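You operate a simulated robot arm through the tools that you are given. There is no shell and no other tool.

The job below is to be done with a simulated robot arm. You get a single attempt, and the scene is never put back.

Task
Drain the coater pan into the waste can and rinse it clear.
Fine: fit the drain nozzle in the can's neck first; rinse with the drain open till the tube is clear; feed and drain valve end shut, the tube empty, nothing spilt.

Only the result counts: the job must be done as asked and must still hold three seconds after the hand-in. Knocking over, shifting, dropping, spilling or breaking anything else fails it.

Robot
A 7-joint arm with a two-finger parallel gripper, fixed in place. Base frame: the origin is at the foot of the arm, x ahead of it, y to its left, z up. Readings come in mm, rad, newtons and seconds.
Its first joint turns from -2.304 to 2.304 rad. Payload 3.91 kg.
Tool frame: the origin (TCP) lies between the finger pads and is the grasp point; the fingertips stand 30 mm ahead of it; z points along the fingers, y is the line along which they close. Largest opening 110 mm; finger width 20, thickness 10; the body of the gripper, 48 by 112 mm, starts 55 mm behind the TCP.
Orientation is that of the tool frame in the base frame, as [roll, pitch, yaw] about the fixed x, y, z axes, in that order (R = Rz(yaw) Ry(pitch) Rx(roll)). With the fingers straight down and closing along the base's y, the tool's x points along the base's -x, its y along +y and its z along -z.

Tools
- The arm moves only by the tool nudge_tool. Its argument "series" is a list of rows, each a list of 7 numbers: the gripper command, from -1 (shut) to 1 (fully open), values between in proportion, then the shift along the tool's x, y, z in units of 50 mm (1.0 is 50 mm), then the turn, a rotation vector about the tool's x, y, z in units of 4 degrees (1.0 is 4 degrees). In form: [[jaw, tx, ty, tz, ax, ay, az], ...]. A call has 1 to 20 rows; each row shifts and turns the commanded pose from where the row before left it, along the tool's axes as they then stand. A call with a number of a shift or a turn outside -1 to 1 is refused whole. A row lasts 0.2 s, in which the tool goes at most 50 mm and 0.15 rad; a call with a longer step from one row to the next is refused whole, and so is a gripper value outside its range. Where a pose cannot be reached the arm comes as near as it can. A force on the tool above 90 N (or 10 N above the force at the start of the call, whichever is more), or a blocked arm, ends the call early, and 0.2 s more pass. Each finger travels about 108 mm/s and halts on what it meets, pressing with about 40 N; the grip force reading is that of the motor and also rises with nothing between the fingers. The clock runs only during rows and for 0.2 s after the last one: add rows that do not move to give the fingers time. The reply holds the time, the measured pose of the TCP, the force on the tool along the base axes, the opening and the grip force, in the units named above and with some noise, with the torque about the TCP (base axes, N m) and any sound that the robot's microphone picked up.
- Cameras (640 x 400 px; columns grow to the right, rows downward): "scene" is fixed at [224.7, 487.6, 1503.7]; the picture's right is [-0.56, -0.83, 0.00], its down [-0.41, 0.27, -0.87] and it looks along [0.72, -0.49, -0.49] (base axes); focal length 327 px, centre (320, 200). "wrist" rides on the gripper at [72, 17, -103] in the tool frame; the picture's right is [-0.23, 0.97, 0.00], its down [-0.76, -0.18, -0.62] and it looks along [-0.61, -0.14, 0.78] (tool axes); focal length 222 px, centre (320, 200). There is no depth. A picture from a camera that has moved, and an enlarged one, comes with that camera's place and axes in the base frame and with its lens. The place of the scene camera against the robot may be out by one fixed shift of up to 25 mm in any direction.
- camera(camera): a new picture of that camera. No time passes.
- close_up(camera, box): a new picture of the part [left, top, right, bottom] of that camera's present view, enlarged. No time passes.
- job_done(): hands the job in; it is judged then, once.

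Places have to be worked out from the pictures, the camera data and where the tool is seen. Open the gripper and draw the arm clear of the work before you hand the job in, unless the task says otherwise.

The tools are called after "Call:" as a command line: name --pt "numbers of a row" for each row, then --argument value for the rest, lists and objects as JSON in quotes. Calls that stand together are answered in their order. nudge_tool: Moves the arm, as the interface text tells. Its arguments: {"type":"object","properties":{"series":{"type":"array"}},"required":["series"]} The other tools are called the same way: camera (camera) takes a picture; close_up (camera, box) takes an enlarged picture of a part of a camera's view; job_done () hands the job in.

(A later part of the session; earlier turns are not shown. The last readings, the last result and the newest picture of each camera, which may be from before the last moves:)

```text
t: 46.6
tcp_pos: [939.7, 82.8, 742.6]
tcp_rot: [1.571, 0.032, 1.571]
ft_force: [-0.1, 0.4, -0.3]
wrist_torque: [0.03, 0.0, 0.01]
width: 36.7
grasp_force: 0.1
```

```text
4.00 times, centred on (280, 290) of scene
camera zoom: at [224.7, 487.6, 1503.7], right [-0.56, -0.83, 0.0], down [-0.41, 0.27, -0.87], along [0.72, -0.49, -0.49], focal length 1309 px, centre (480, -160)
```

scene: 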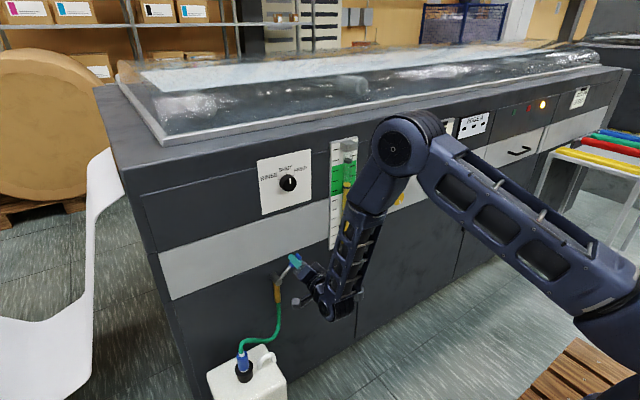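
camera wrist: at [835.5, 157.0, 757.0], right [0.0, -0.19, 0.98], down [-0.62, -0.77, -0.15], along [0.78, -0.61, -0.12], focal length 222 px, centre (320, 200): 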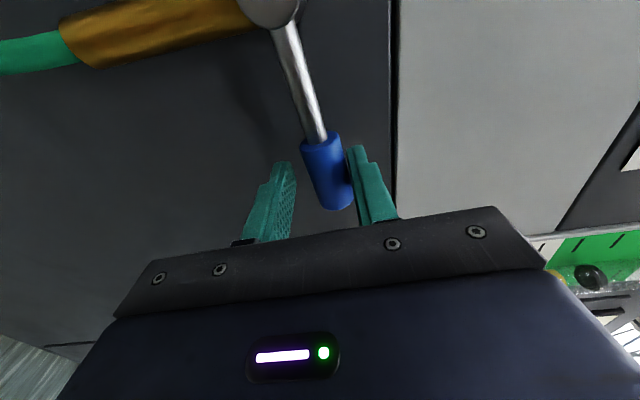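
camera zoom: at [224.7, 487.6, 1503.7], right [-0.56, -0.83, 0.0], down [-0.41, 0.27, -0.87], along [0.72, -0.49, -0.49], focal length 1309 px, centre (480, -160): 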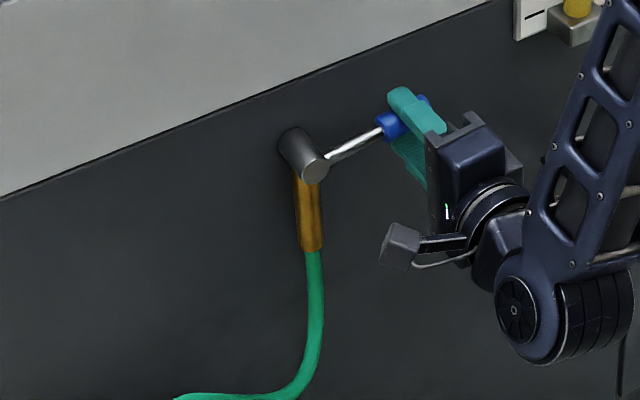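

The yellow level in the tube is dropping, so the drain is open. I'll turn the lever a bit more to feel for the full-open stop.

Call:
nudge_tool --pt "-0.34 0.002 -0.0614 0 0 0 0.5" --pt "-0.34 0.002 -0.0614 0 0 0 0.5" --pt "-0.34 0 0 0 0 0 0"

Call:
nudge_tool --pt "-0.34 0.001 -0.0307 0 0 0 0.25" --pt "-0.34 0.001 -0.0307 0 0 0 0.25" --pt "-0.34 0 0 0 0 0 0"

Call:
camera --camera "wrist"

Call:
close_up --camera "scene" --box '[260, 130, 420, 230]'

```text
t: 47.4
tcp_pos: [938.8, 82.8, 738.1]
tcp_rot: [1.571, -0.036, 1.57]
ft_force: [-0.8, -0.1, -0.5]
wrist_torque: [0.01, -0.01, 0.01]
width: 35.9
grasp_force: 0.1
```

```text
t: 48.2
tcp_pos: [939.4, 83.0, 735.2]
tcp_rot: [1.57, -0.07, 1.57]
ft_force: [-0.5, -0.3, -0.3]
wrist_torque: [0.03, 0.01, -0.05]
width: 36.2
grasp_force: 0.0
```

```text
taken
camera wrist: at [835.4, 154.8, 756.8], right [0.0, -0.29, 0.96], down [-0.62, -0.75, -0.23], along [0.78, -0.6, -0.18], focal length 222 px, centre (320, 200)
```

wrist: 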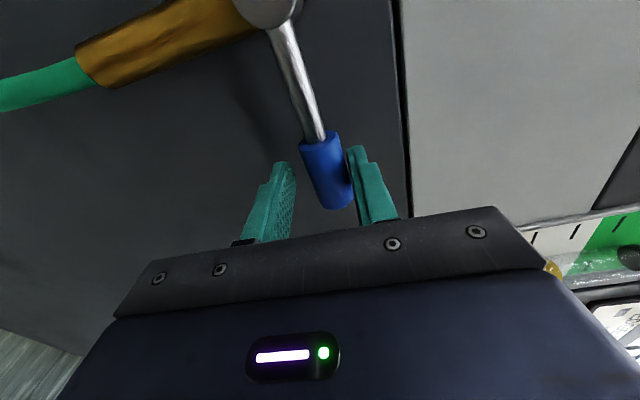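

```text
4.00 times, centred on (340, 180) of scene
camera zoom: at [224.7, 487.6, 1503.7], right [-0.56, -0.83, 0.0], down [-0.41, 0.27, -0.87], along [0.72, -0.49, -0.49], focal length 1309 px, centre (240, 280)
```

zoom: 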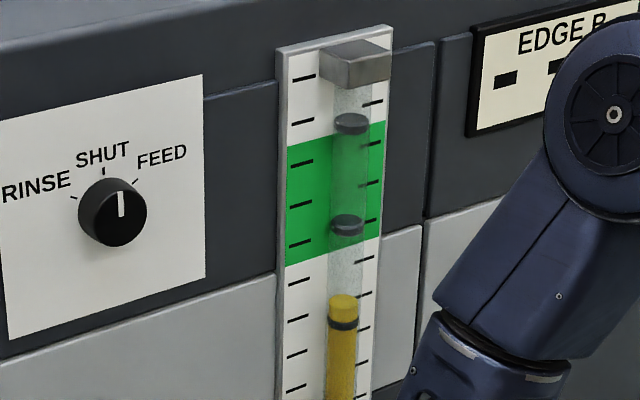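

No stop force, lever is now ~90° and the level keeps falling, so it's fully open. I'll back the fork straight out and check that the lever stays.

Call:
nudge_tool --pt "-0.2 0 0 0 0 0 0" --pt "-0.2 0 0 -0.3 0 0 0" --pt "-0.2 0 0 -0.4 0 0 0" --pt "-0.2 0 0 -0.4 0 0 0" --pt "-0.2 0 0 -0.4 0 0 0" --pt "-0.2 0 0 0 0 0 0"

Call:
camera --camera "wrist"

Call:
camera --camera "scene"

```text
t: 49.6
tcp_pos: [865.4, 83.4, 735.2]
tcp_rot: [1.569, -0.07, 1.57]
ft_force: [-0.7, 0.5, 0.1]
wrist_torque: [0.0, -0.01, -0.04]
width: 44.2
grasp_force: 0.1
```

```text
taken
camera wrist: at [761.9, 156.8, 756.1], right [0.0, -0.29, 0.96], down [-0.62, -0.75, -0.23], along [0.78, -0.6, -0.18], focal length 222 px, centre (320, 200)
```

wrist: 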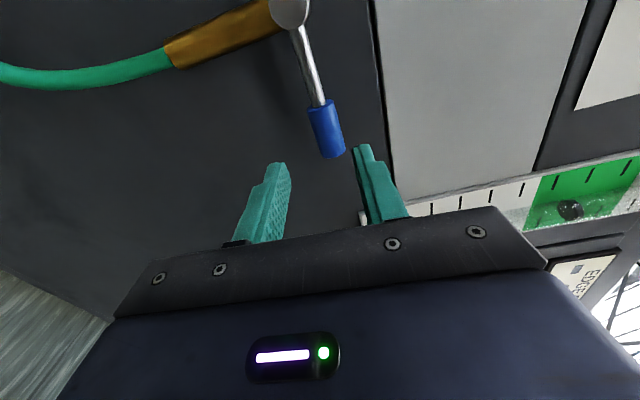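

```text
taken
```

scene: 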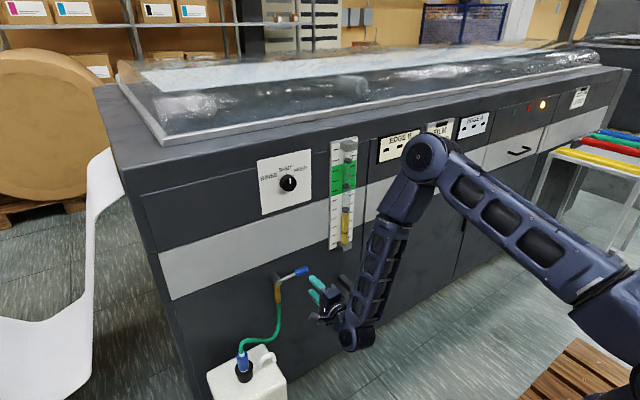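

The lever stays horizontal and the level keeps falling. I'll rise to the selector knob (estimated centre (971,100,1064)) at x≈865 and rotate the tool back 28° so there's range for turning the knob.

Call:
nudge_tool --pt "0.2 0.08 0 0.0 0 0 0" --pt "0.2 0.08 0.654 0 0 0 0" --pt "0.2 0.08 0.654 0 0 0 0" --pt "0.2 0.08 0.654 0 0 0 0" --pt "0.2 0.08 0.654 0 0 0 0" --pt "0.2 0.08 0.654 0 0 0 0" --pt "0.2 0.08 0.654 0 0 0 0" --pt "0.2 0.08 0.654 0 0 0 0" --pt "0.2 0.08 0.654 0 0 0 0" --pt "0.2 0.08 0.654 0 0 0 0" --pt "0.2 0 0.654 0 0 0 0" --pt "0.2 0 0 0 0 0 -1" --pt "0.2 0 0 0 0 0 -1" --pt "0.2 0 0 0 0 0 -1" --pt "0.2 0 0 0 0 0 -1" --pt "0.2 0 0 0 0 0 -1" --pt "0.2 0 0 0 0 0 -1" --pt "0.2 0 0 0 0 0 -1" --pt "0.2 0 0 0 0 0 0"

Call:
camera --camera "wrist"

Call:
camera --camera "scene"

```text
t: 53.6
tcp_pos: [864.2, 100.4, 1063.1]
tcp_rot: [1.57, 0.421, 1.57]
ft_force: [-0.3, 0.7, -0.2]
wrist_torque: [-0.03, -0.01, 0.01]
width: 66.1
grasp_force: 0.1
```

```text
taken
camera wrist: at [760.7, 173.9, 1048.4], right [0.0, 0.19, 0.98], down [-0.62, -0.77, 0.15], along [0.78, -0.61, 0.12], focal length 222 px, centre (320, 200)
```

wrist: 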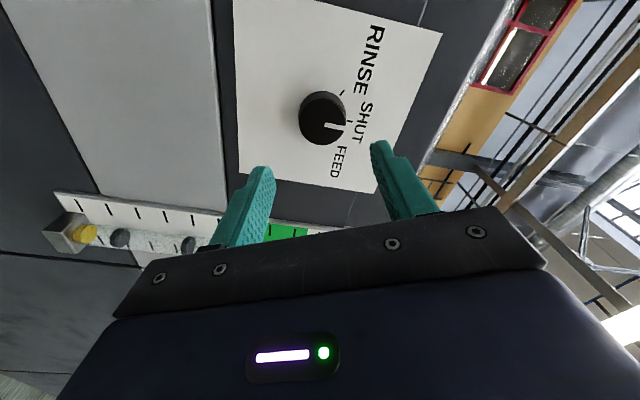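

```text
taken
```

scene: 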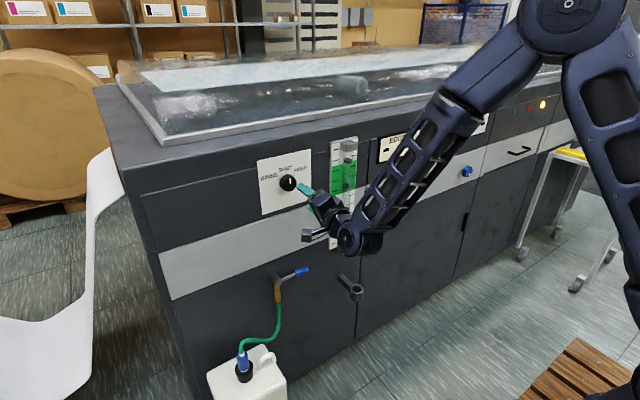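

The tube is nearly empty and the knob is clearly visible from here. Zooming in on the knob and gauge to refine position.

Call:
close_up --camera "wrist" --box '[272, 70, 384, 140]'

Call:
close_up --camera "wrist" --box '[40, 180, 200, 280]'

Call:
close_up --camera "scene" --box '[250, 140, 378, 220]'

```text
5.71 times, centred on (328, 105) of wrist
camera zoom: at [760.7, 173.9, 1048.4], right [0.0, 0.19, 0.98], down [-0.62, -0.77, 0.15], along [0.78, -0.61, 0.12], focal length 1269 px, centre (274, 743)
```

zoom: 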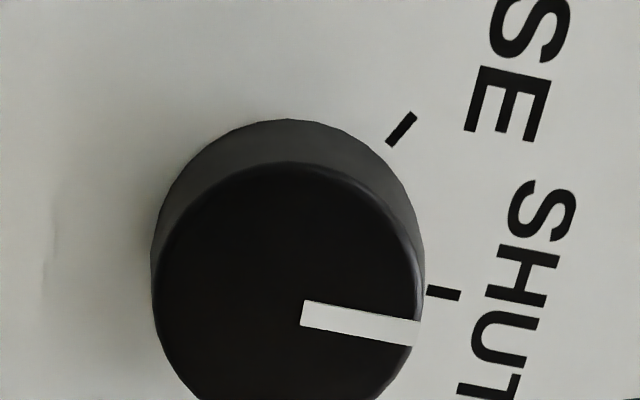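

```text
4.00 times, centred on (120, 230) of wrist
camera zoom: at [760.7, 173.9, 1048.4], right [0.0, 0.19, 0.98], down [-0.62, -0.77, 0.15], along [0.78, -0.61, 0.12], focal length 888 px, centre (1120, 80)
```

zoom: 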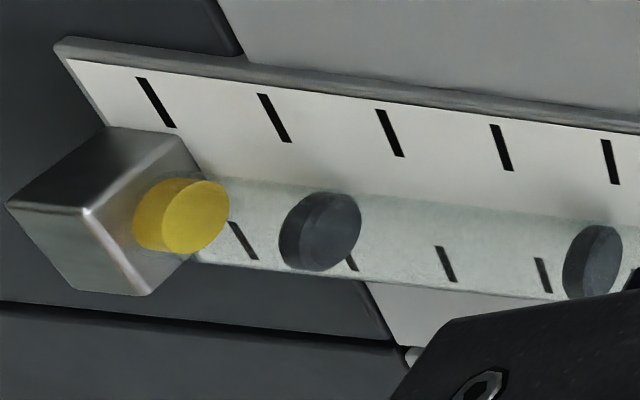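

```text
5.00 times, centred on (314, 180) of scene
camera zoom: at [224.7, 487.6, 1503.7], right [-0.56, -0.83, 0.0], down [-0.41, 0.27, -0.87], along [0.72, -0.49, -0.49], focal length 1636 px, centre (350, 300)
```

zoom: 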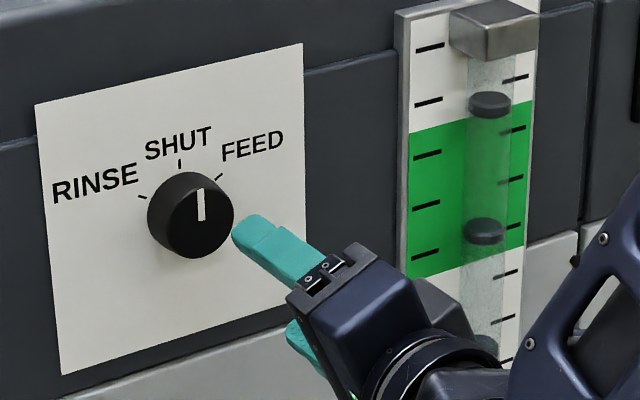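

Knob front centre comes out at (971, 101.7, 1064.2), diameter ≈44 mm; the tube is down to the last bit of yellow. I'll move the open fingers around the knob (fingertips to x≈988).

Call:
nudge_tool --pt "0.2 0.003 0.032 0.3 0 0 0" --pt "0.2 0 0 0.4 0 0 0" --pt "0.2 0 0 0.4 0 0 0" --pt "0.2 0 0 0.4 0 0 0" --pt "0.2 0 0 0 0 0 0"

Call:
camera --camera "wrist"

```text
t: 54.8
tcp_pos: [939.8, 100.6, 1064.5]
tcp_rot: [1.571, 0.417, 1.571]
ft_force: [-0.6, 0.5, -0.5]
wrist_torque: [0.03, 0.0, -0.01]
width: 66.0
grasp_force: 0.1
```

```text
taken
camera wrist: at [835.1, 175.1, 1050.7], right [0.0, 0.19, 0.98], down [-0.62, -0.77, 0.15], along [0.78, -0.61, 0.12], focal length 222 px, centre (320, 200)
```

wrist: 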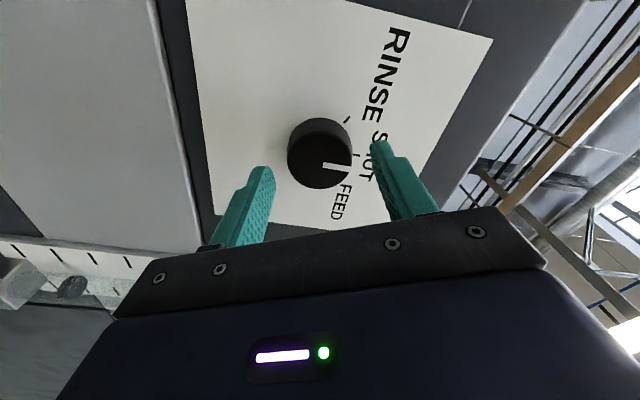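

The knob is centred between the fingers. Advancing the last 18 mm and checking the gauge.

Call:
nudge_tool --pt "0.2 0 0 0.18 0 0 0" --pt "0.2 0 0 0.18 0 0 0" --pt "0.2 0 0 0 0 0 0"

Call:
camera --camera "wrist"

Call:
close_up --camera "scene" --box '[260, 160, 388, 240]'

Call:
close_up --camera "scene" --box '[310, 200, 374, 240]'

```text
t: 55.6
tcp_pos: [957.4, 101.0, 1065.7]
tcp_rot: [1.571, 0.419, 1.57]
ft_force: [-0.8, 0.0, 0.2]
wrist_torque: [-0.01, 0.01, 0.03]
width: 65.9
grasp_force: 0.2
```

```text
taken
camera wrist: at [853.2, 175.2, 1051.2], right [0.0, 0.19, 0.98], down [-0.62, -0.77, 0.15], along [0.78, -0.61, 0.12], focal length 222 px, centre (320, 200)
```

wrist: 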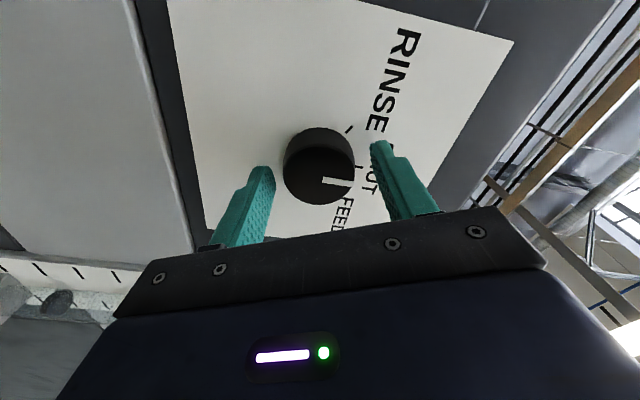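

```text
5.00 times, centred on (324, 200) of scene
camera zoom: at [224.7, 487.6, 1503.7], right [-0.56, -0.83, 0.0], down [-0.41, 0.27, -0.87], along [0.72, -0.49, -0.49], focal length 1636 px, centre (300, 200)
```

zoom: 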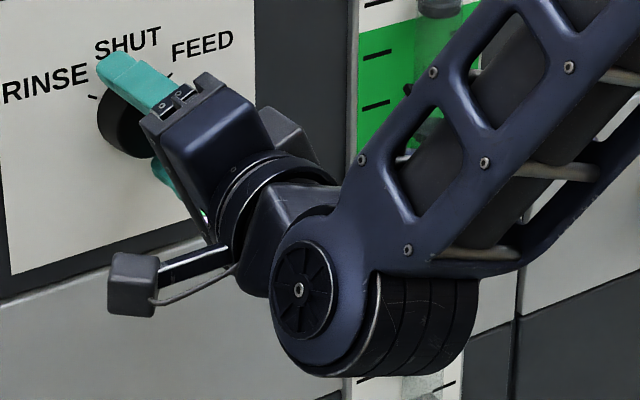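

```text
10.00 times, centred on (342, 220) of scene
camera zoom: at [224.7, 487.6, 1503.7], right [-0.56, -0.83, 0.0], down [-0.41, 0.27, -0.87], along [0.72, -0.49, -0.49], focal length 3272 px, centre (100, 0)
```

zoom: 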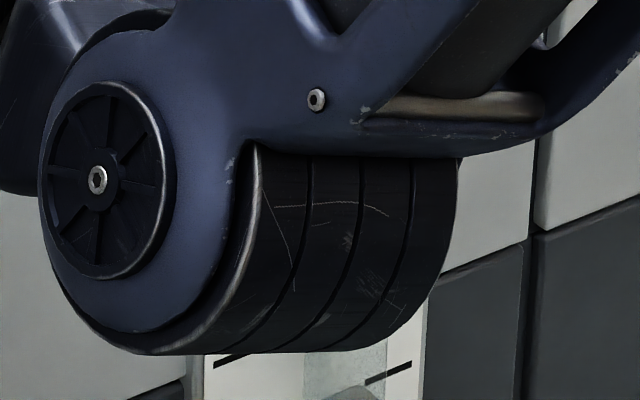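

The arm hides most of the gauge in the scene view; I'll look at the gauge's bottom end in both cameras.

Call:
close_up --camera "scene" --box '[322, 225, 370, 255]'

Call:
close_up --camera "wrist" --box '[0, 240, 128, 320]'

```text
13.33 times, centred on (346, 240) of scene
camera zoom: at [224.7, 487.6, 1503.7], right [-0.56, -0.83, 0.0], down [-0.41, 0.27, -0.87], along [0.72, -0.49, -0.49], focal length 4362 px, centre (-27, -333)
```

zoom: 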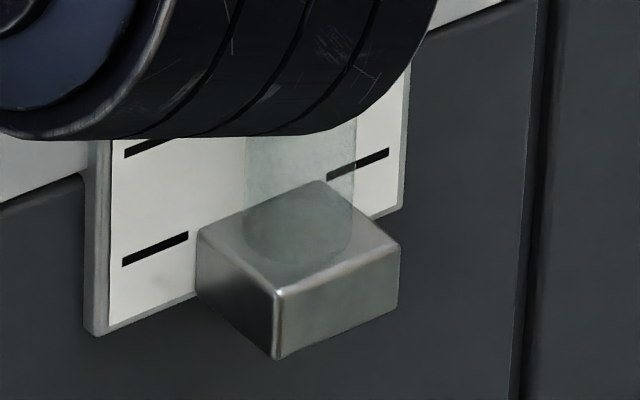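

```text
5.00 times, centred on (64, 280) of wrist
camera zoom: at [853.2, 175.2, 1051.2], right [0.0, 0.19, 0.98], down [-0.62, -0.77, 0.15], along [0.78, -0.61, 0.12], focal length 1111 px, centre (1600, -200)
```

zoom: 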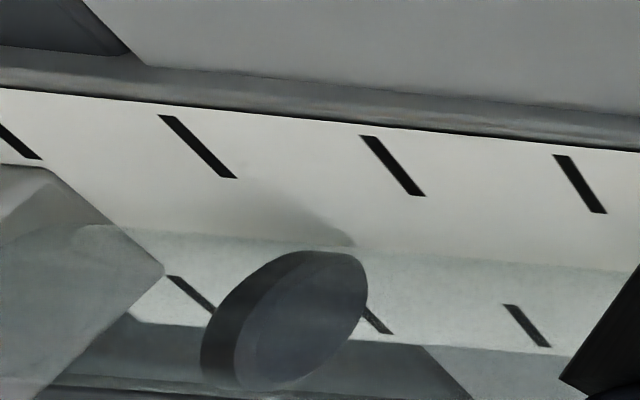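

The tube is now empty of yellow, the pan has drained. I'll grip the knob.

Call:
nudge_tool --pt "-0.1 0 0 0 0 0 0" --pt "-0.3 0 0 0 0 0 0" --pt "-0.6 0 0 0 0 0 0" --pt "-0.6 0 0 0 0 0 0"

Call:
camera --camera "wrist"

```text
t: 56.6
tcp_pos: [956.0, 101.1, 1064.9]
tcp_rot: [1.574, 0.419, 1.571]
ft_force: [-1.5, -2.3, -8.6]
wrist_torque: [0.04, 0.24, -0.14]
width: 46.9
grasp_force: 44.8
```

```text
taken
camera wrist: at [853.2, 174.9, 1050.7], right [0.0, 0.19, 0.98], down [-0.62, -0.77, 0.15], along [0.78, -0.61, 0.12], focal length 222 px, centre (320, 200)
```

wrist: 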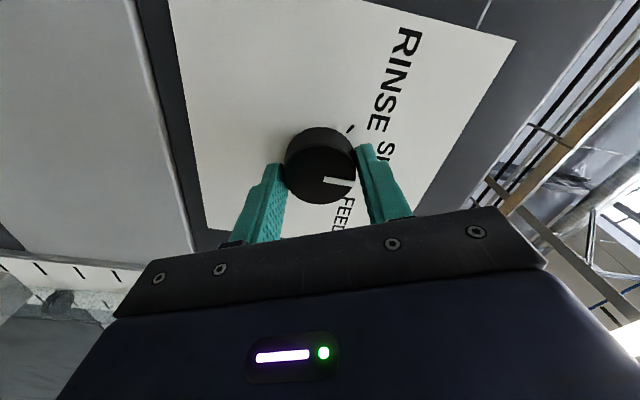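

Knob gripped at 46.9 mm, with a small −z push (8.6 N). I'll ease the tool ~0.6 mm that way and rotate 20° toward RINSE (counter-clockwise as seen facing the panel).

Call:
nudge_tool --pt "-0.6 0 -0.012 0 0 0 0" --pt "-0.6 0 0 0 0 0 -0.5" --pt "-0.6 0 0 0 0 0 -1" --pt "-0.6 0 0 0 0 0 -1" --pt "-0.6 0 0 0 0 0 -1" --pt "-0.6 0 0 0 0 0 -1" --pt "-0.6 0 0 0 0 0 -0.5"

Call:
camera --camera "wrist"

```text
t: 58.2
tcp_pos: [956.2, 100.6, 1064.1]
tcp_rot: [1.57, 0.769, 1.572]
ft_force: [7.0, -9.3, -7.9]
wrist_torque: [0.05, -0.17, -0.99]
width: 46.9
grasp_force: 45.0
```

```text
taken
camera wrist: at [853.2, 165.6, 1026.2], right [0.0, 0.51, 0.86], down [-0.62, -0.67, 0.4], along [0.78, -0.54, 0.32], focal length 222 px, centre (320, 200)
```

wrist: 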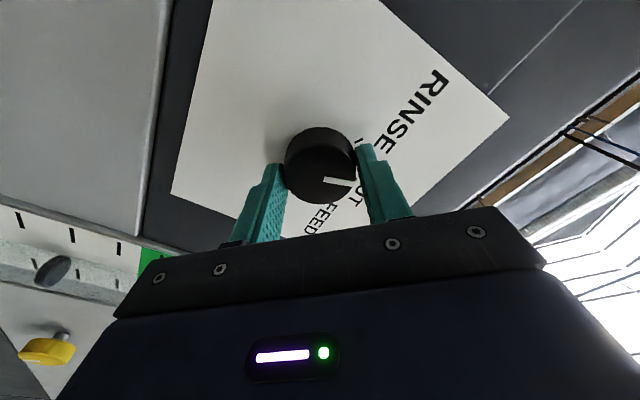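

The pointer turns with the gripper. Continuing another 40° to RINSE with a small centring correction.

Call:
nudge_tool --pt "-0.6 0 -0.012 0 0 0 -0.5" --pt "-0.6 0 0 0 0 0 -1" --pt "-0.6 0 0 0 0 0 -1" --pt "-0.6 0 0 0 0 0 -1" --pt "-0.6 0 0 0 0 0 -1" --pt "-0.6 0 0 0 0 0 -1" --pt "-0.6 0 0 0 0 0 -1" --pt "-0.6 0 0 0 0 0 -1" --pt "-0.6 0 0 0 0 0 -1" --pt "-0.6 0 0 0 0 0 -1" --pt "-0.6 0 0 0 0 0 -0.5"

Call:
camera --camera "wrist"

Call:
close_up --camera "wrist" --box '[240, 100, 400, 200]'

Call:
camera --camera "scene"

```text
t: 60.6
tcp_pos: [955.8, 100.2, 1064.4]
tcp_rot: [1.564, 1.468, 1.564]
ft_force: [-5.6, -13.2, 10.3]
wrist_torque: [-0.01, 0.3, -0.43]
width: 46.8
grasp_force: 44.9
```

```text
taken
camera wrist: at [853.1, 125.8, 993.8], right [0.0, 0.95, 0.33], down [-0.62, -0.26, 0.74], along [0.78, -0.2, 0.59], focal length 222 px, centre (320, 200)
```

wrist: 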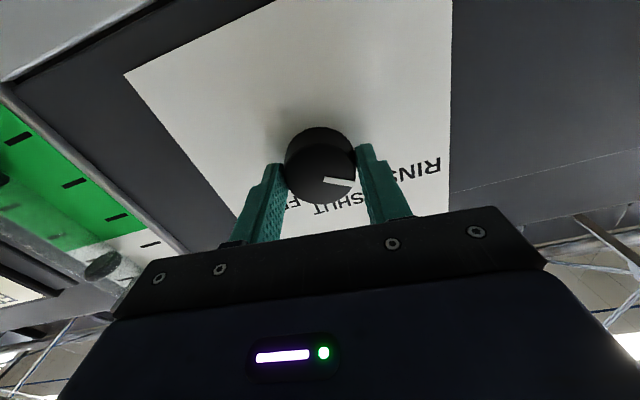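

```text
4.00 times, centred on (320, 150) of wrist
camera zoom: at [853.1, 125.8, 993.8], right [0.0, 0.95, 0.33], down [-0.62, -0.26, 0.74], along [0.78, -0.2, 0.59], focal length 888 px, centre (320, 400)
```

zoom: 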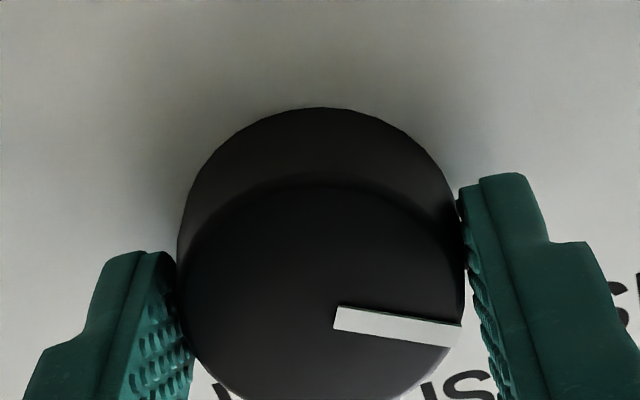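

```text
taken
```

scene: 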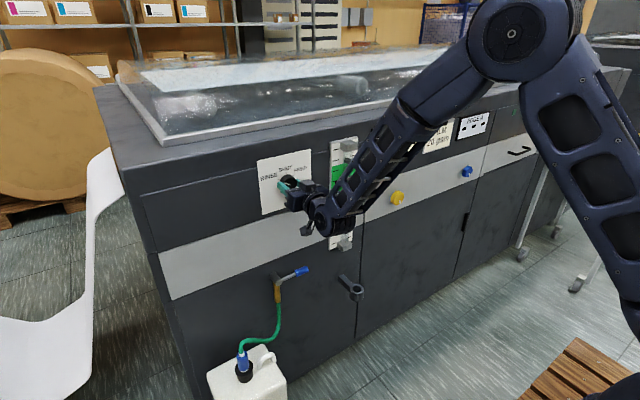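

The knob is now at 60° (pointer toward RINSE). I'll check the gauge tube for rinse flow.

Call:
close_up --camera "wrist" --box '[0, 180, 192, 300]'

Call:
close_up --camera "scene" --box '[256, 130, 384, 210]'

Call:
close_up --camera "scene" --box '[322, 225, 370, 255]'

Call:
close_up --camera "scene" --box '[200, 320, 328, 400]'

```text
3.33 times, centred on (96, 240) of wrist
camera zoom: at [853.1, 125.8, 993.8], right [0.0, 0.95, 0.33], down [-0.62, -0.26, 0.74], along [0.78, -0.2, 0.59], focal length 740 px, centre (1067, 67)
```

zoom: 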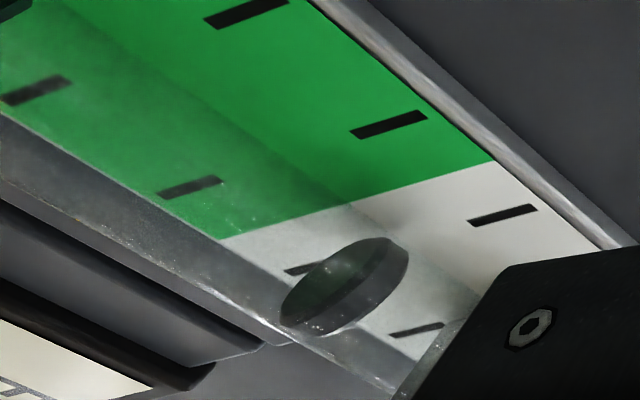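

```text
5.00 times, centred on (320, 170) of scene
camera zoom: at [224.7, 487.6, 1503.7], right [-0.56, -0.83, 0.0], down [-0.41, 0.27, -0.87], along [0.72, -0.49, -0.49], focal length 1636 px, centre (320, 350)
```

zoom: 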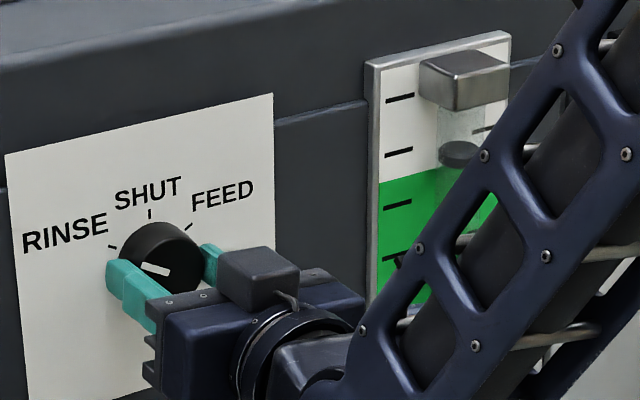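

```text
13.33 times, centred on (346, 240) of scene
camera zoom: at [224.7, 487.6, 1503.7], right [-0.56, -0.83, 0.0], down [-0.41, 0.27, -0.87], along [0.72, -0.49, -0.49], focal length 4362 px, centre (-27, -333)
```

zoom: 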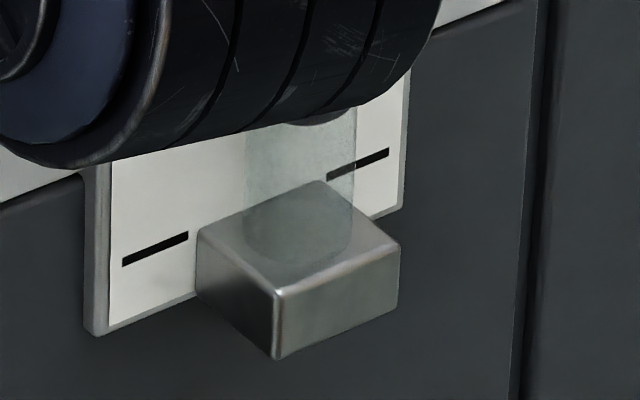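

```text
5.00 times, centred on (264, 360) of scene
camera zoom: at [224.7, 487.6, 1503.7], right [-0.56, -0.83, 0.0], down [-0.41, 0.27, -0.87], along [0.72, -0.49, -0.49], focal length 1636 px, centre (600, -600)
```

zoom: 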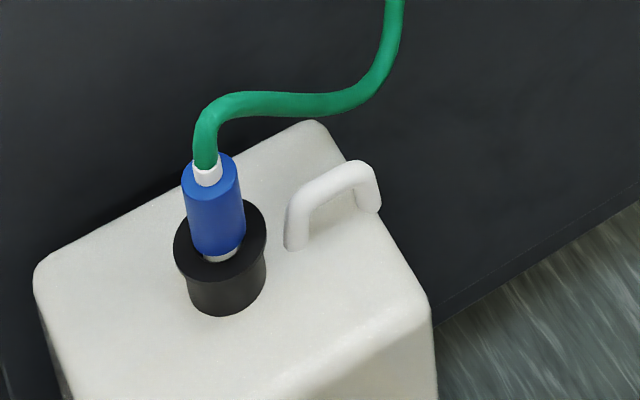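

The pointer is at RINSE; no liquid visible in the tube yet. I'll hold for 2 s and look again.

Call:
nudge_tool --pt "-0.6 0 0 0 0 0 0" --pt "-0.6 0 0 0 0 0 0" --pt "-0.6 0 0 0 0 0 0" --pt "-0.6 0 0 0 0 0 0" --pt "-0.6 0 0 0 0 0 0" --pt "-0.6 0 0 0 0 0 0" --pt "-0.6 0 0 0 0 0 0" --pt "-0.6 0 0 0 0 0 0" --pt "-0.6 0 0 0 0 0 0" --pt "-0.6 0 0 0 0 0 0"

Call:
close_up --camera "wrist" --box '[0, 100, 192, 300]'

Call:
close_up --camera "scene" --box '[322, 130, 370, 255]'

```text
t: 62.8
tcp_pos: [956.9, 100.6, 1064.4]
tcp_rot: [1.563, 1.467, 1.564]
ft_force: [-2.3, -14.3, 12.1]
wrist_torque: [0.02, -0.4, -0.42]
width: 46.8
grasp_force: 44.9
```

```text
2.00 times, centred on (96, 200) of wrist
camera zoom: at [853.1, 125.9, 993.7], right [0.0, 0.94, 0.33], down [-0.62, -0.26, 0.74], along [0.78, -0.2, 0.59], focal length 444 px, centre (768, 200)
```

zoom: 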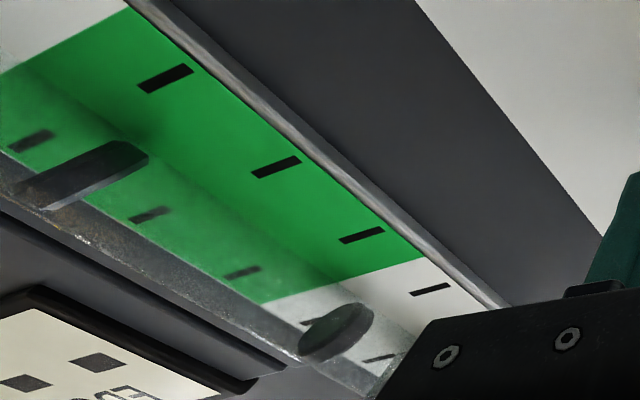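

```text
3.20 times, centred on (346, 192) of scene
camera zoom: at [224.7, 487.6, 1503.7], right [-0.56, -0.83, 0.0], down [-0.41, 0.27, -0.87], along [0.72, -0.49, -0.49], focal length 1047 px, centre (237, 224)
```

zoom: 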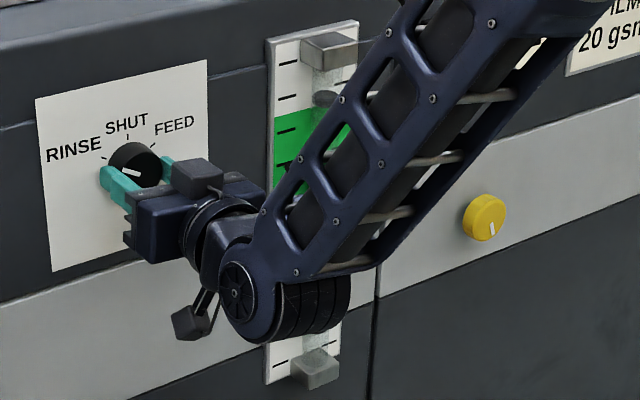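

The arm blocks the tube. I'll zoom in on the tube's bottom end again for any tint.

Call:
close_up --camera "scene" --box '[322, 225, 370, 255]'

Call:
close_up --camera "scene" --box '[270, 155, 318, 185]'

```text
13.33 times, centred on (346, 240) of scene
camera zoom: at [224.7, 487.6, 1503.7], right [-0.56, -0.83, 0.0], down [-0.41, 0.27, -0.87], along [0.72, -0.49, -0.49], focal length 4362 px, centre (-27, -333)
```

zoom: 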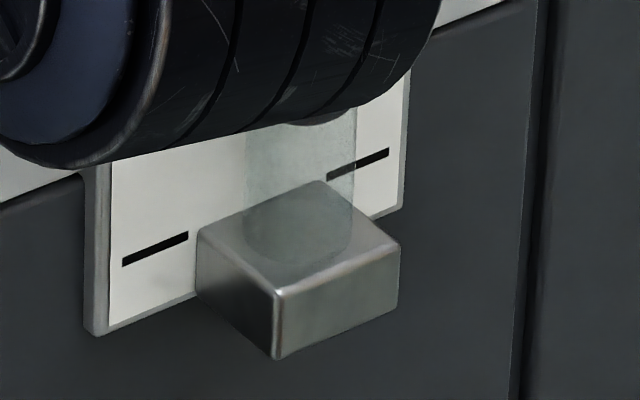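

```text
13.33 times, centred on (294, 170) of scene
camera zoom: at [224.7, 487.6, 1503.7], right [-0.56, -0.83, 0.0], down [-0.41, 0.27, -0.87], along [0.72, -0.49, -0.49], focal length 4362 px, centre (667, 600)
```

zoom: 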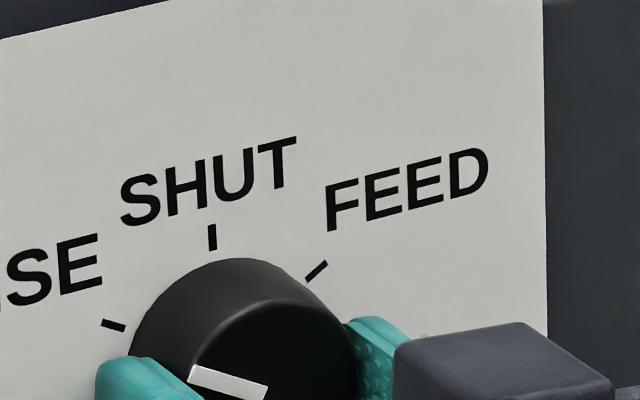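

The knob is exactly on RINSE. I need to see the whole tube, so I'll release the knob, back off ~95 mm and rotate the tool back so the wrist camera looks along the gauge.

Call:
nudge_tool --pt "-0.1 0 0 0 0 0 0" --pt "0.2 0 0 0 0 0 0" --pt "0.2 0 0 -0.3 0 0 0" --pt "0.2 0 0 -0.5 0 0 0" --pt "0.2 0 0 -0.5 0 0 0" --pt "0.2 0 0 -0.6 0 0 0" --pt "0.2 0 0 0 0 0 1" --pt "0.2 0 0 0 0 0 1" --pt "0.2 0 0 0 0 0 1" --pt "0.2 0 0 0 0 0 1" --pt "0.2 0 0 0 0 0 1" --pt "0.2 0 0 0 0 0 1" --pt "0.2 0 0 0 0 0 1" --pt "0.2 0 0 0 0 0 1" --pt "0.2 0 0 0 0 0 1" --pt "0.2 0 0 0 0 0 1" --pt "0.2 0 0 0 0 0 1" --pt "0.2 0 0 0 0 0 1"

Call:
camera --camera "wrist"

Call:
camera --camera "scene"

```text
t: 66.6
tcp_pos: [861.9, 100.9, 1064.8]
tcp_rot: [1.568, 0.628, 1.571]
ft_force: [1.0, 0.3, -0.1]
wrist_torque: [0.04, 0.01, 0.01]
width: 66.1
grasp_force: 0.1
```

```text
taken
camera wrist: at [757.7, 170.4, 1034.9], right [0.0, 0.39, 0.92], down [-0.62, -0.72, 0.3], along [0.78, -0.57, 0.24], focal length 222 px, centre (320, 200)
```

wrist: 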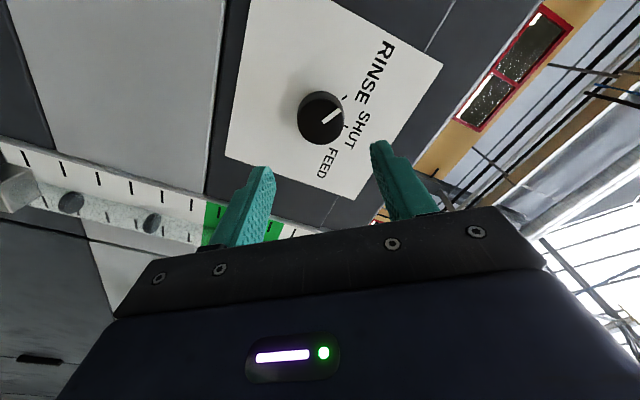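

```text
taken
```

scene: 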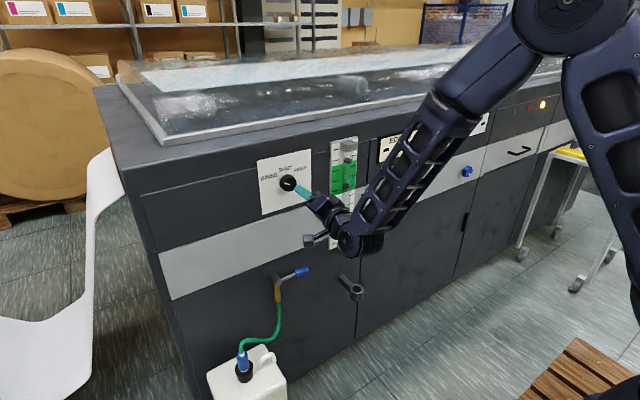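

Zooming in on the knob's pointer and on the gauge tube.

Call:
close_up --camera "wrist" --box '[272, 70, 384, 140]'

Call:
close_up --camera "wrist" --box '[0, 130, 224, 270]'

Call:
close_up --camera "scene" --box '[256, 130, 384, 210]'

Call:
close_up --camera "scene" --box '[310, 190, 390, 255]'

```text
5.71 times, centred on (328, 105) of wrist
camera zoom: at [757.7, 170.4, 1034.9], right [0.0, 0.39, 0.92], down [-0.62, -0.72, 0.3], along [0.78, -0.57, 0.24], focal length 1269 px, centre (274, 743)
```

zoom: 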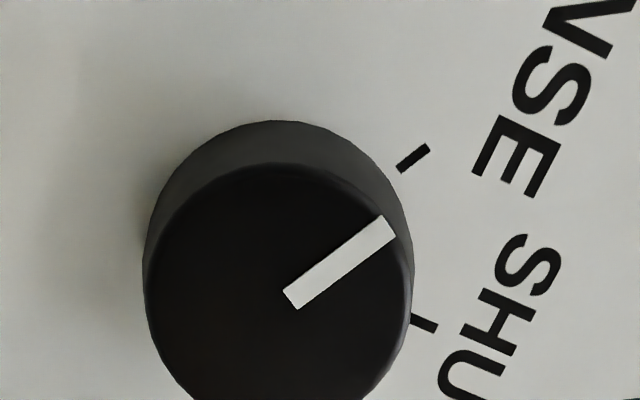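

```text
2.86 times, centred on (112, 200) of wrist
camera zoom: at [757.7, 170.4, 1034.9], right [0.0, 0.39, 0.92], down [-0.62, -0.72, 0.3], along [0.78, -0.57, 0.24], focal length 635 px, centre (914, 200)
```

zoom: 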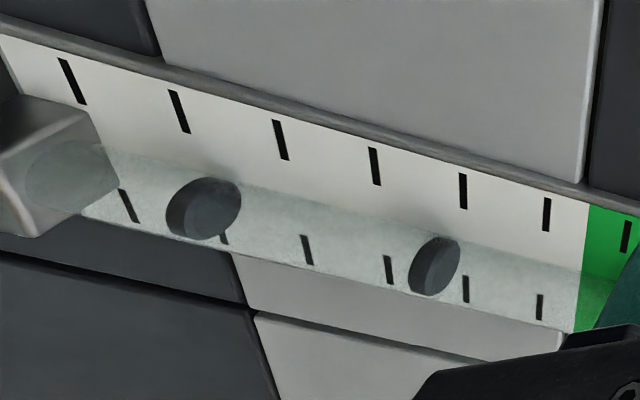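

```text
5.00 times, centred on (320, 170) of scene
camera zoom: at [224.7, 487.6, 1503.7], right [-0.56, -0.83, 0.0], down [-0.41, 0.27, -0.87], along [0.72, -0.49, -0.49], focal length 1636 px, centre (320, 350)
```

zoom: 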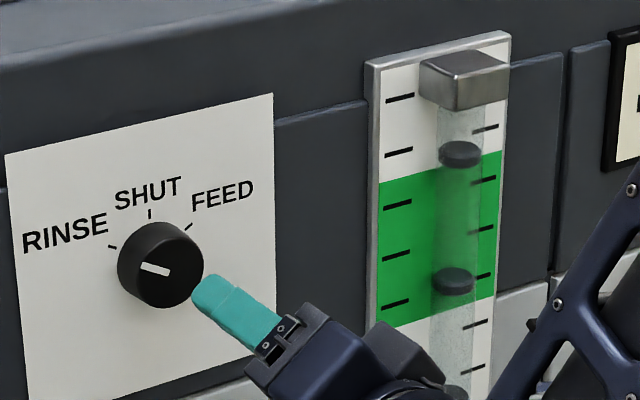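

```text
6.15 times, centred on (350, 222) of scene
camera zoom: at [224.7, 487.6, 1503.7], right [-0.56, -0.83, 0.0], down [-0.41, 0.27, -0.87], along [0.72, -0.49, -0.49], focal length 2013 px, centre (135, 62)
```

zoom: 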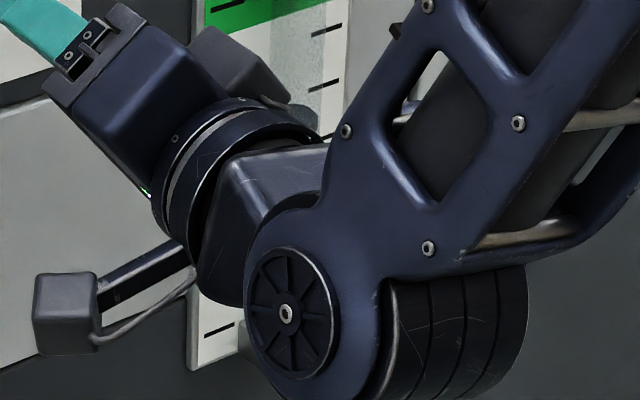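

The pointer is aligned with the RINSE tick, yet the tube looks empty. I'll wait 2 s and zoom deep on the tube to look for any liquid.

Call:
nudge_tool --pt "0.2 0 0 0 0 0 0" --pt "0.2 0 0 0 0 0 0" --pt "0.2 0 0 0 0 0 0" --pt "0.2 0 0 0 0 0 0" --pt "0.2 0 0 0 0 0 0" --pt "0.2 0 0 0 0 0 0" --pt "0.2 0 0 0 0 0 0" --pt "0.2 0 0 0 0 0 0" --pt "0.2 0 0 0 0 0 0" --pt "0.2 0 0 0 0 0 0"

Call:
close_up --camera "wrist" --box '[0, 160, 112, 230]'

Call:
close_up --camera "wrist" --box '[100, 170, 212, 240]'

Call:
close_up --camera "scene" --box '[326, 130, 374, 190]'

```text
t: 68.8
tcp_pos: [861.8, 101.1, 1063.4]
tcp_rot: [1.571, 0.628, 1.57]
ft_force: [-0.7, -0.1, 1.0]
wrist_torque: [0.03, -0.01, -0.04]
width: 66.0
grasp_force: 0.0
```

```text
5.71 times, centred on (56, 195) of wrist
camera zoom: at [757.7, 170.4, 1034.8], right [0.0, 0.39, 0.92], down [-0.62, -0.72, 0.3], along [0.78, -0.57, 0.24], focal length 1269 px, centre (1829, 229)
```

zoom: 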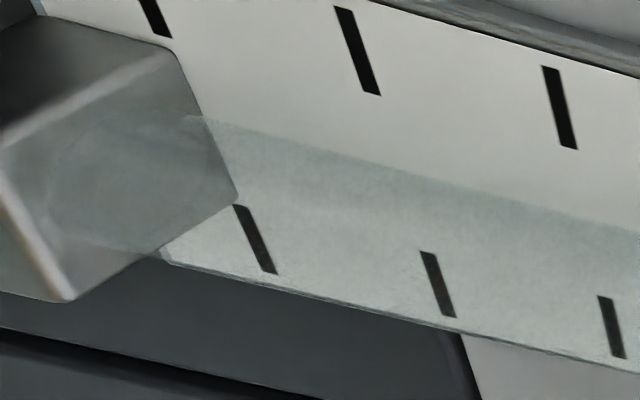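

```text
5.71 times, centred on (156, 205) of wrist
camera zoom: at [757.7, 170.4, 1034.8], right [0.0, 0.39, 0.92], down [-0.62, -0.72, 0.3], along [0.78, -0.57, 0.24], focal length 1269 px, centre (1257, 171)
```

zoom: 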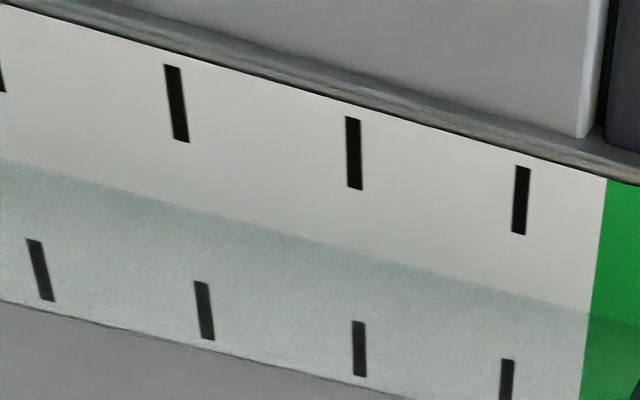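

```text
6.67 times, centred on (350, 160) of scene
camera zoom: at [224.7, 487.6, 1503.7], right [-0.56, -0.83, 0.0], down [-0.41, 0.27, -0.87], along [0.72, -0.49, -0.49], focal length 2181 px, centre (120, 467)
```

zoom: 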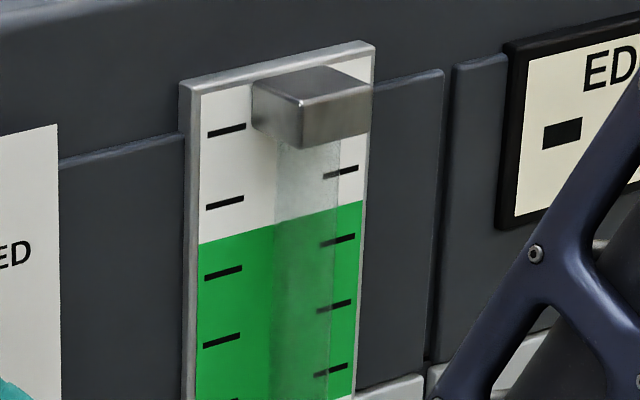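

The dark residue bands that were in the tube are now gone, so the rinse has worked and the tube is clear. I'll verify with full pictures of the gauge.

Call:
camera --camera "wrist"

Call:
close_up --camera "scene" --box '[310, 125, 390, 255]'

Call:
close_up --camera "scene" --box '[200, 320, 328, 400]'

```text
taken
camera wrist: at [757.7, 170.4, 1034.8], right [0.0, 0.39, 0.92], down [-0.62, -0.72, 0.3], along [0.78, -0.57, 0.24], focal length 222 px, centre (320, 200)
```

wrist: 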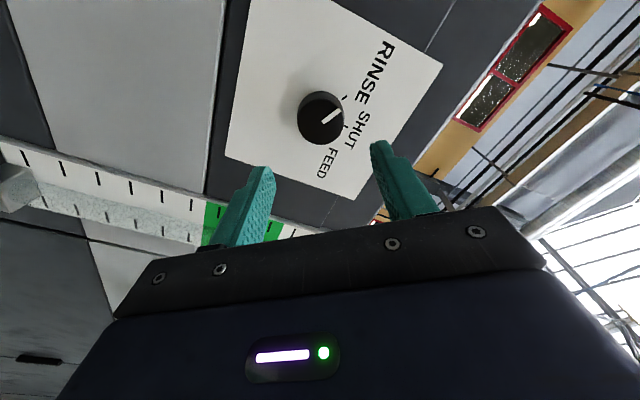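

```text
3.08 times, centred on (350, 190) of scene
camera zoom: at [224.7, 487.6, 1503.7], right [-0.56, -0.83, 0.0], down [-0.41, 0.27, -0.87], along [0.72, -0.49, -0.49], focal length 1007 px, centre (228, 231)
```

zoom: 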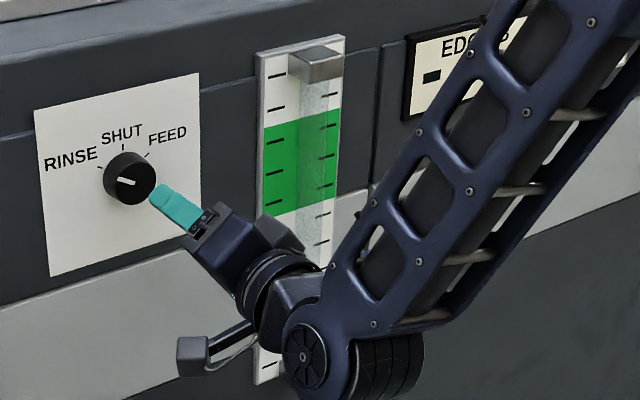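

```text
5.00 times, centred on (264, 360) of scene
camera zoom: at [224.7, 487.6, 1503.7], right [-0.56, -0.83, 0.0], down [-0.41, 0.27, -0.87], along [0.72, -0.49, -0.49], focal length 1636 px, centre (600, -600)
```

zoom: 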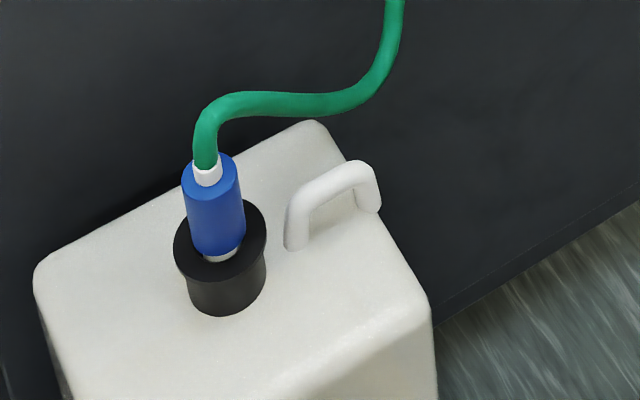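

The tube is clear over its whole length and can/nozzle look undisturbed. I'll go back to the knob (tool rotated to ~26° so I have 60° of travel), and grip it.

Call:
nudge_tool --pt "0.2 -0.023 -0.002 0 0 0 -1" --pt "0.2 0 0 0 0 0 -1" --pt "0.2 0 0 0 0 0 -1" --pt "0.2 0 0 0 0 0 -1" --pt "0.2 0 0 0 0 0 -1" --pt "0.2 0 0 0 0 0 -1" --pt "0.2 0 0 0 0 0 -1" --pt "0.2 0 0 0.5 0 0 0" --pt "0.2 0 0 0.5 0 0 0" --pt "0.2 0 0 0.5 0 0 0" --pt "0.2 0 0 0.416 0 0 0" --pt "0.2 0 0 0 0 0 0"

Call:
camera --camera "wrist"

```text
t: 71.4
tcp_pos: [958.4, 99.6, 1065.3]
tcp_rot: [1.571, 1.118, 1.571]
ft_force: [0.3, -0.6, -0.6]
wrist_torque: [-0.01, -0.01, -0.02]
width: 66.3
grasp_force: 0.2
```

```text
taken
camera wrist: at [854.4, 147.7, 1007.5], right [0.0, 0.78, 0.63], down [-0.62, -0.49, 0.61], along [0.78, -0.39, 0.48], focal length 222 px, centre (320, 200)
```

wrist: 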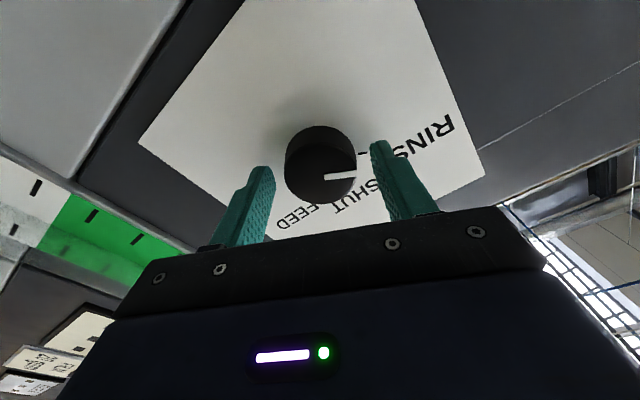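

Centred on the knob again. Gripping it.

Call:
nudge_tool --pt "-0.1 0 0 0 0 0 0" --pt "-0.3 0 0 0 0 0 0" --pt "-0.6 0 0 0 0 0 0" --pt "-0.6 0 0 0 0 0 0"

Call:
camera --camera "wrist"

```text
t: 72.4
tcp_pos: [957.4, 99.8, 1066.0]
tcp_rot: [1.571, 1.117, 1.571]
ft_force: [4.3, 3.6, 1.2]
wrist_torque: [0.0, -0.02, 0.17]
width: 46.9
grasp_force: 45.8
```

```text
taken
camera wrist: at [854.4, 147.9, 1007.6], right [0.0, 0.78, 0.63], down [-0.62, -0.49, 0.61], along [0.78, -0.39, 0.48], focal length 222 px, centre (320, 200)
```

wrist: 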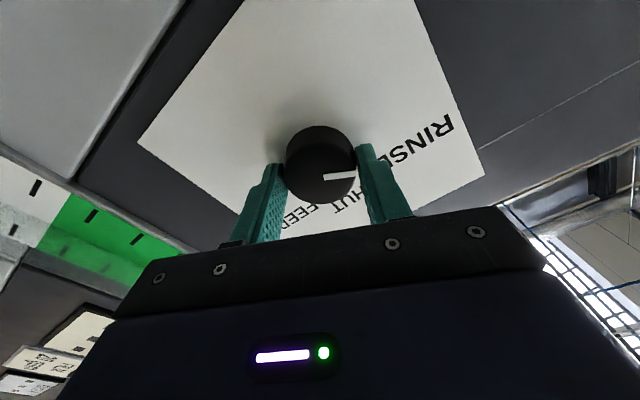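

Gripped with little side force. Turning 60° clockwise back to SHUT (not past it).

Call:
nudge_tool --pt "-0.6 0 0 0 0 0 0.5" --pt "-0.6 0 0 0 0 0 1" --pt "-0.6 0 0 0 0 0 1" --pt "-0.6 0 0 0 0 0 1" --pt "-0.6 0 0 0 0 0 1" --pt "-0.6 0 0 0 0 0 1" --pt "-0.6 0 0 0 0 0 1" --pt "-0.6 0 0 0 0 0 1" --pt "-0.6 0 0 0 0 0 1" --pt "-0.6 0 0 0 0 0 1" --pt "-0.6 0 0 0 0 0 1" --pt "-0.6 0 0 0 0 0 1" --pt "-0.6 0 0 0 0 0 1" --pt "-0.6 0 0 0 0 0 1" --pt "-0.6 0 0 0 0 0 1" --pt "-0.6 0 0 0 0 0 0.5" --pt "-0.6 0 0 0 0 0 0"

Call:
camera --camera "wrist"

Call:
close_up --camera "scene" --box '[256, 145, 320, 185]'

```text
t: 76.0
tcp_pos: [956.9, 98.2, 1063.9]
tcp_rot: [1.569, 0.069, 1.57]
ft_force: [28.0, 3.2, 14.4]
wrist_torque: [0.0, -0.3, 0.1]
width: 47.1
grasp_force: 44.4
```

```text
taken
camera wrist: at [854.1, 174.1, 1076.4], right [0.0, -0.16, 0.99], down [-0.62, -0.77, -0.13], along [0.78, -0.62, -0.1], focal length 222 px, centre (320, 200)
```

wrist: 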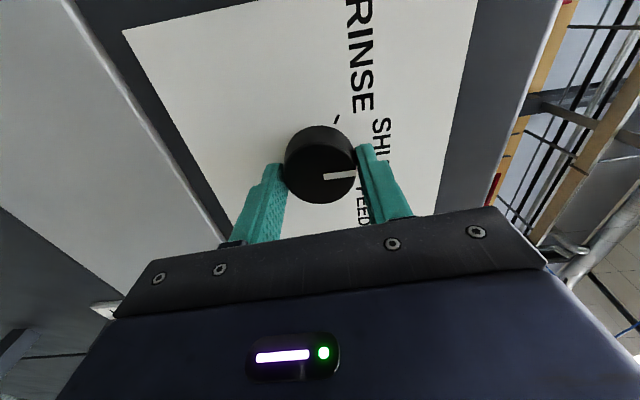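

```text
10.00 times, centred on (288, 165) of scene
camera zoom: at [224.7, 487.6, 1503.7], right [-0.56, -0.83, 0.0], down [-0.41, 0.27, -0.87], along [0.72, -0.49, -0.49], focal length 3272 px, centre (640, 550)
```

zoom: 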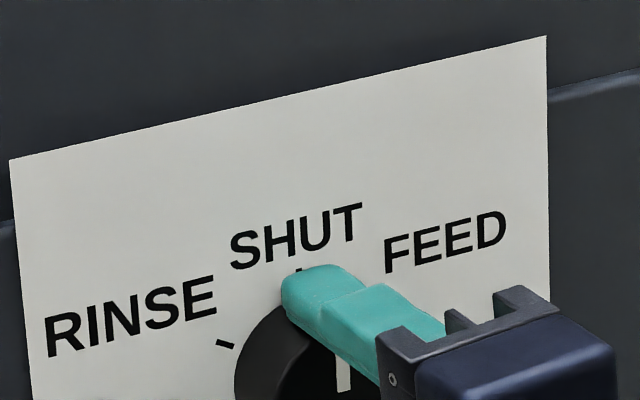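

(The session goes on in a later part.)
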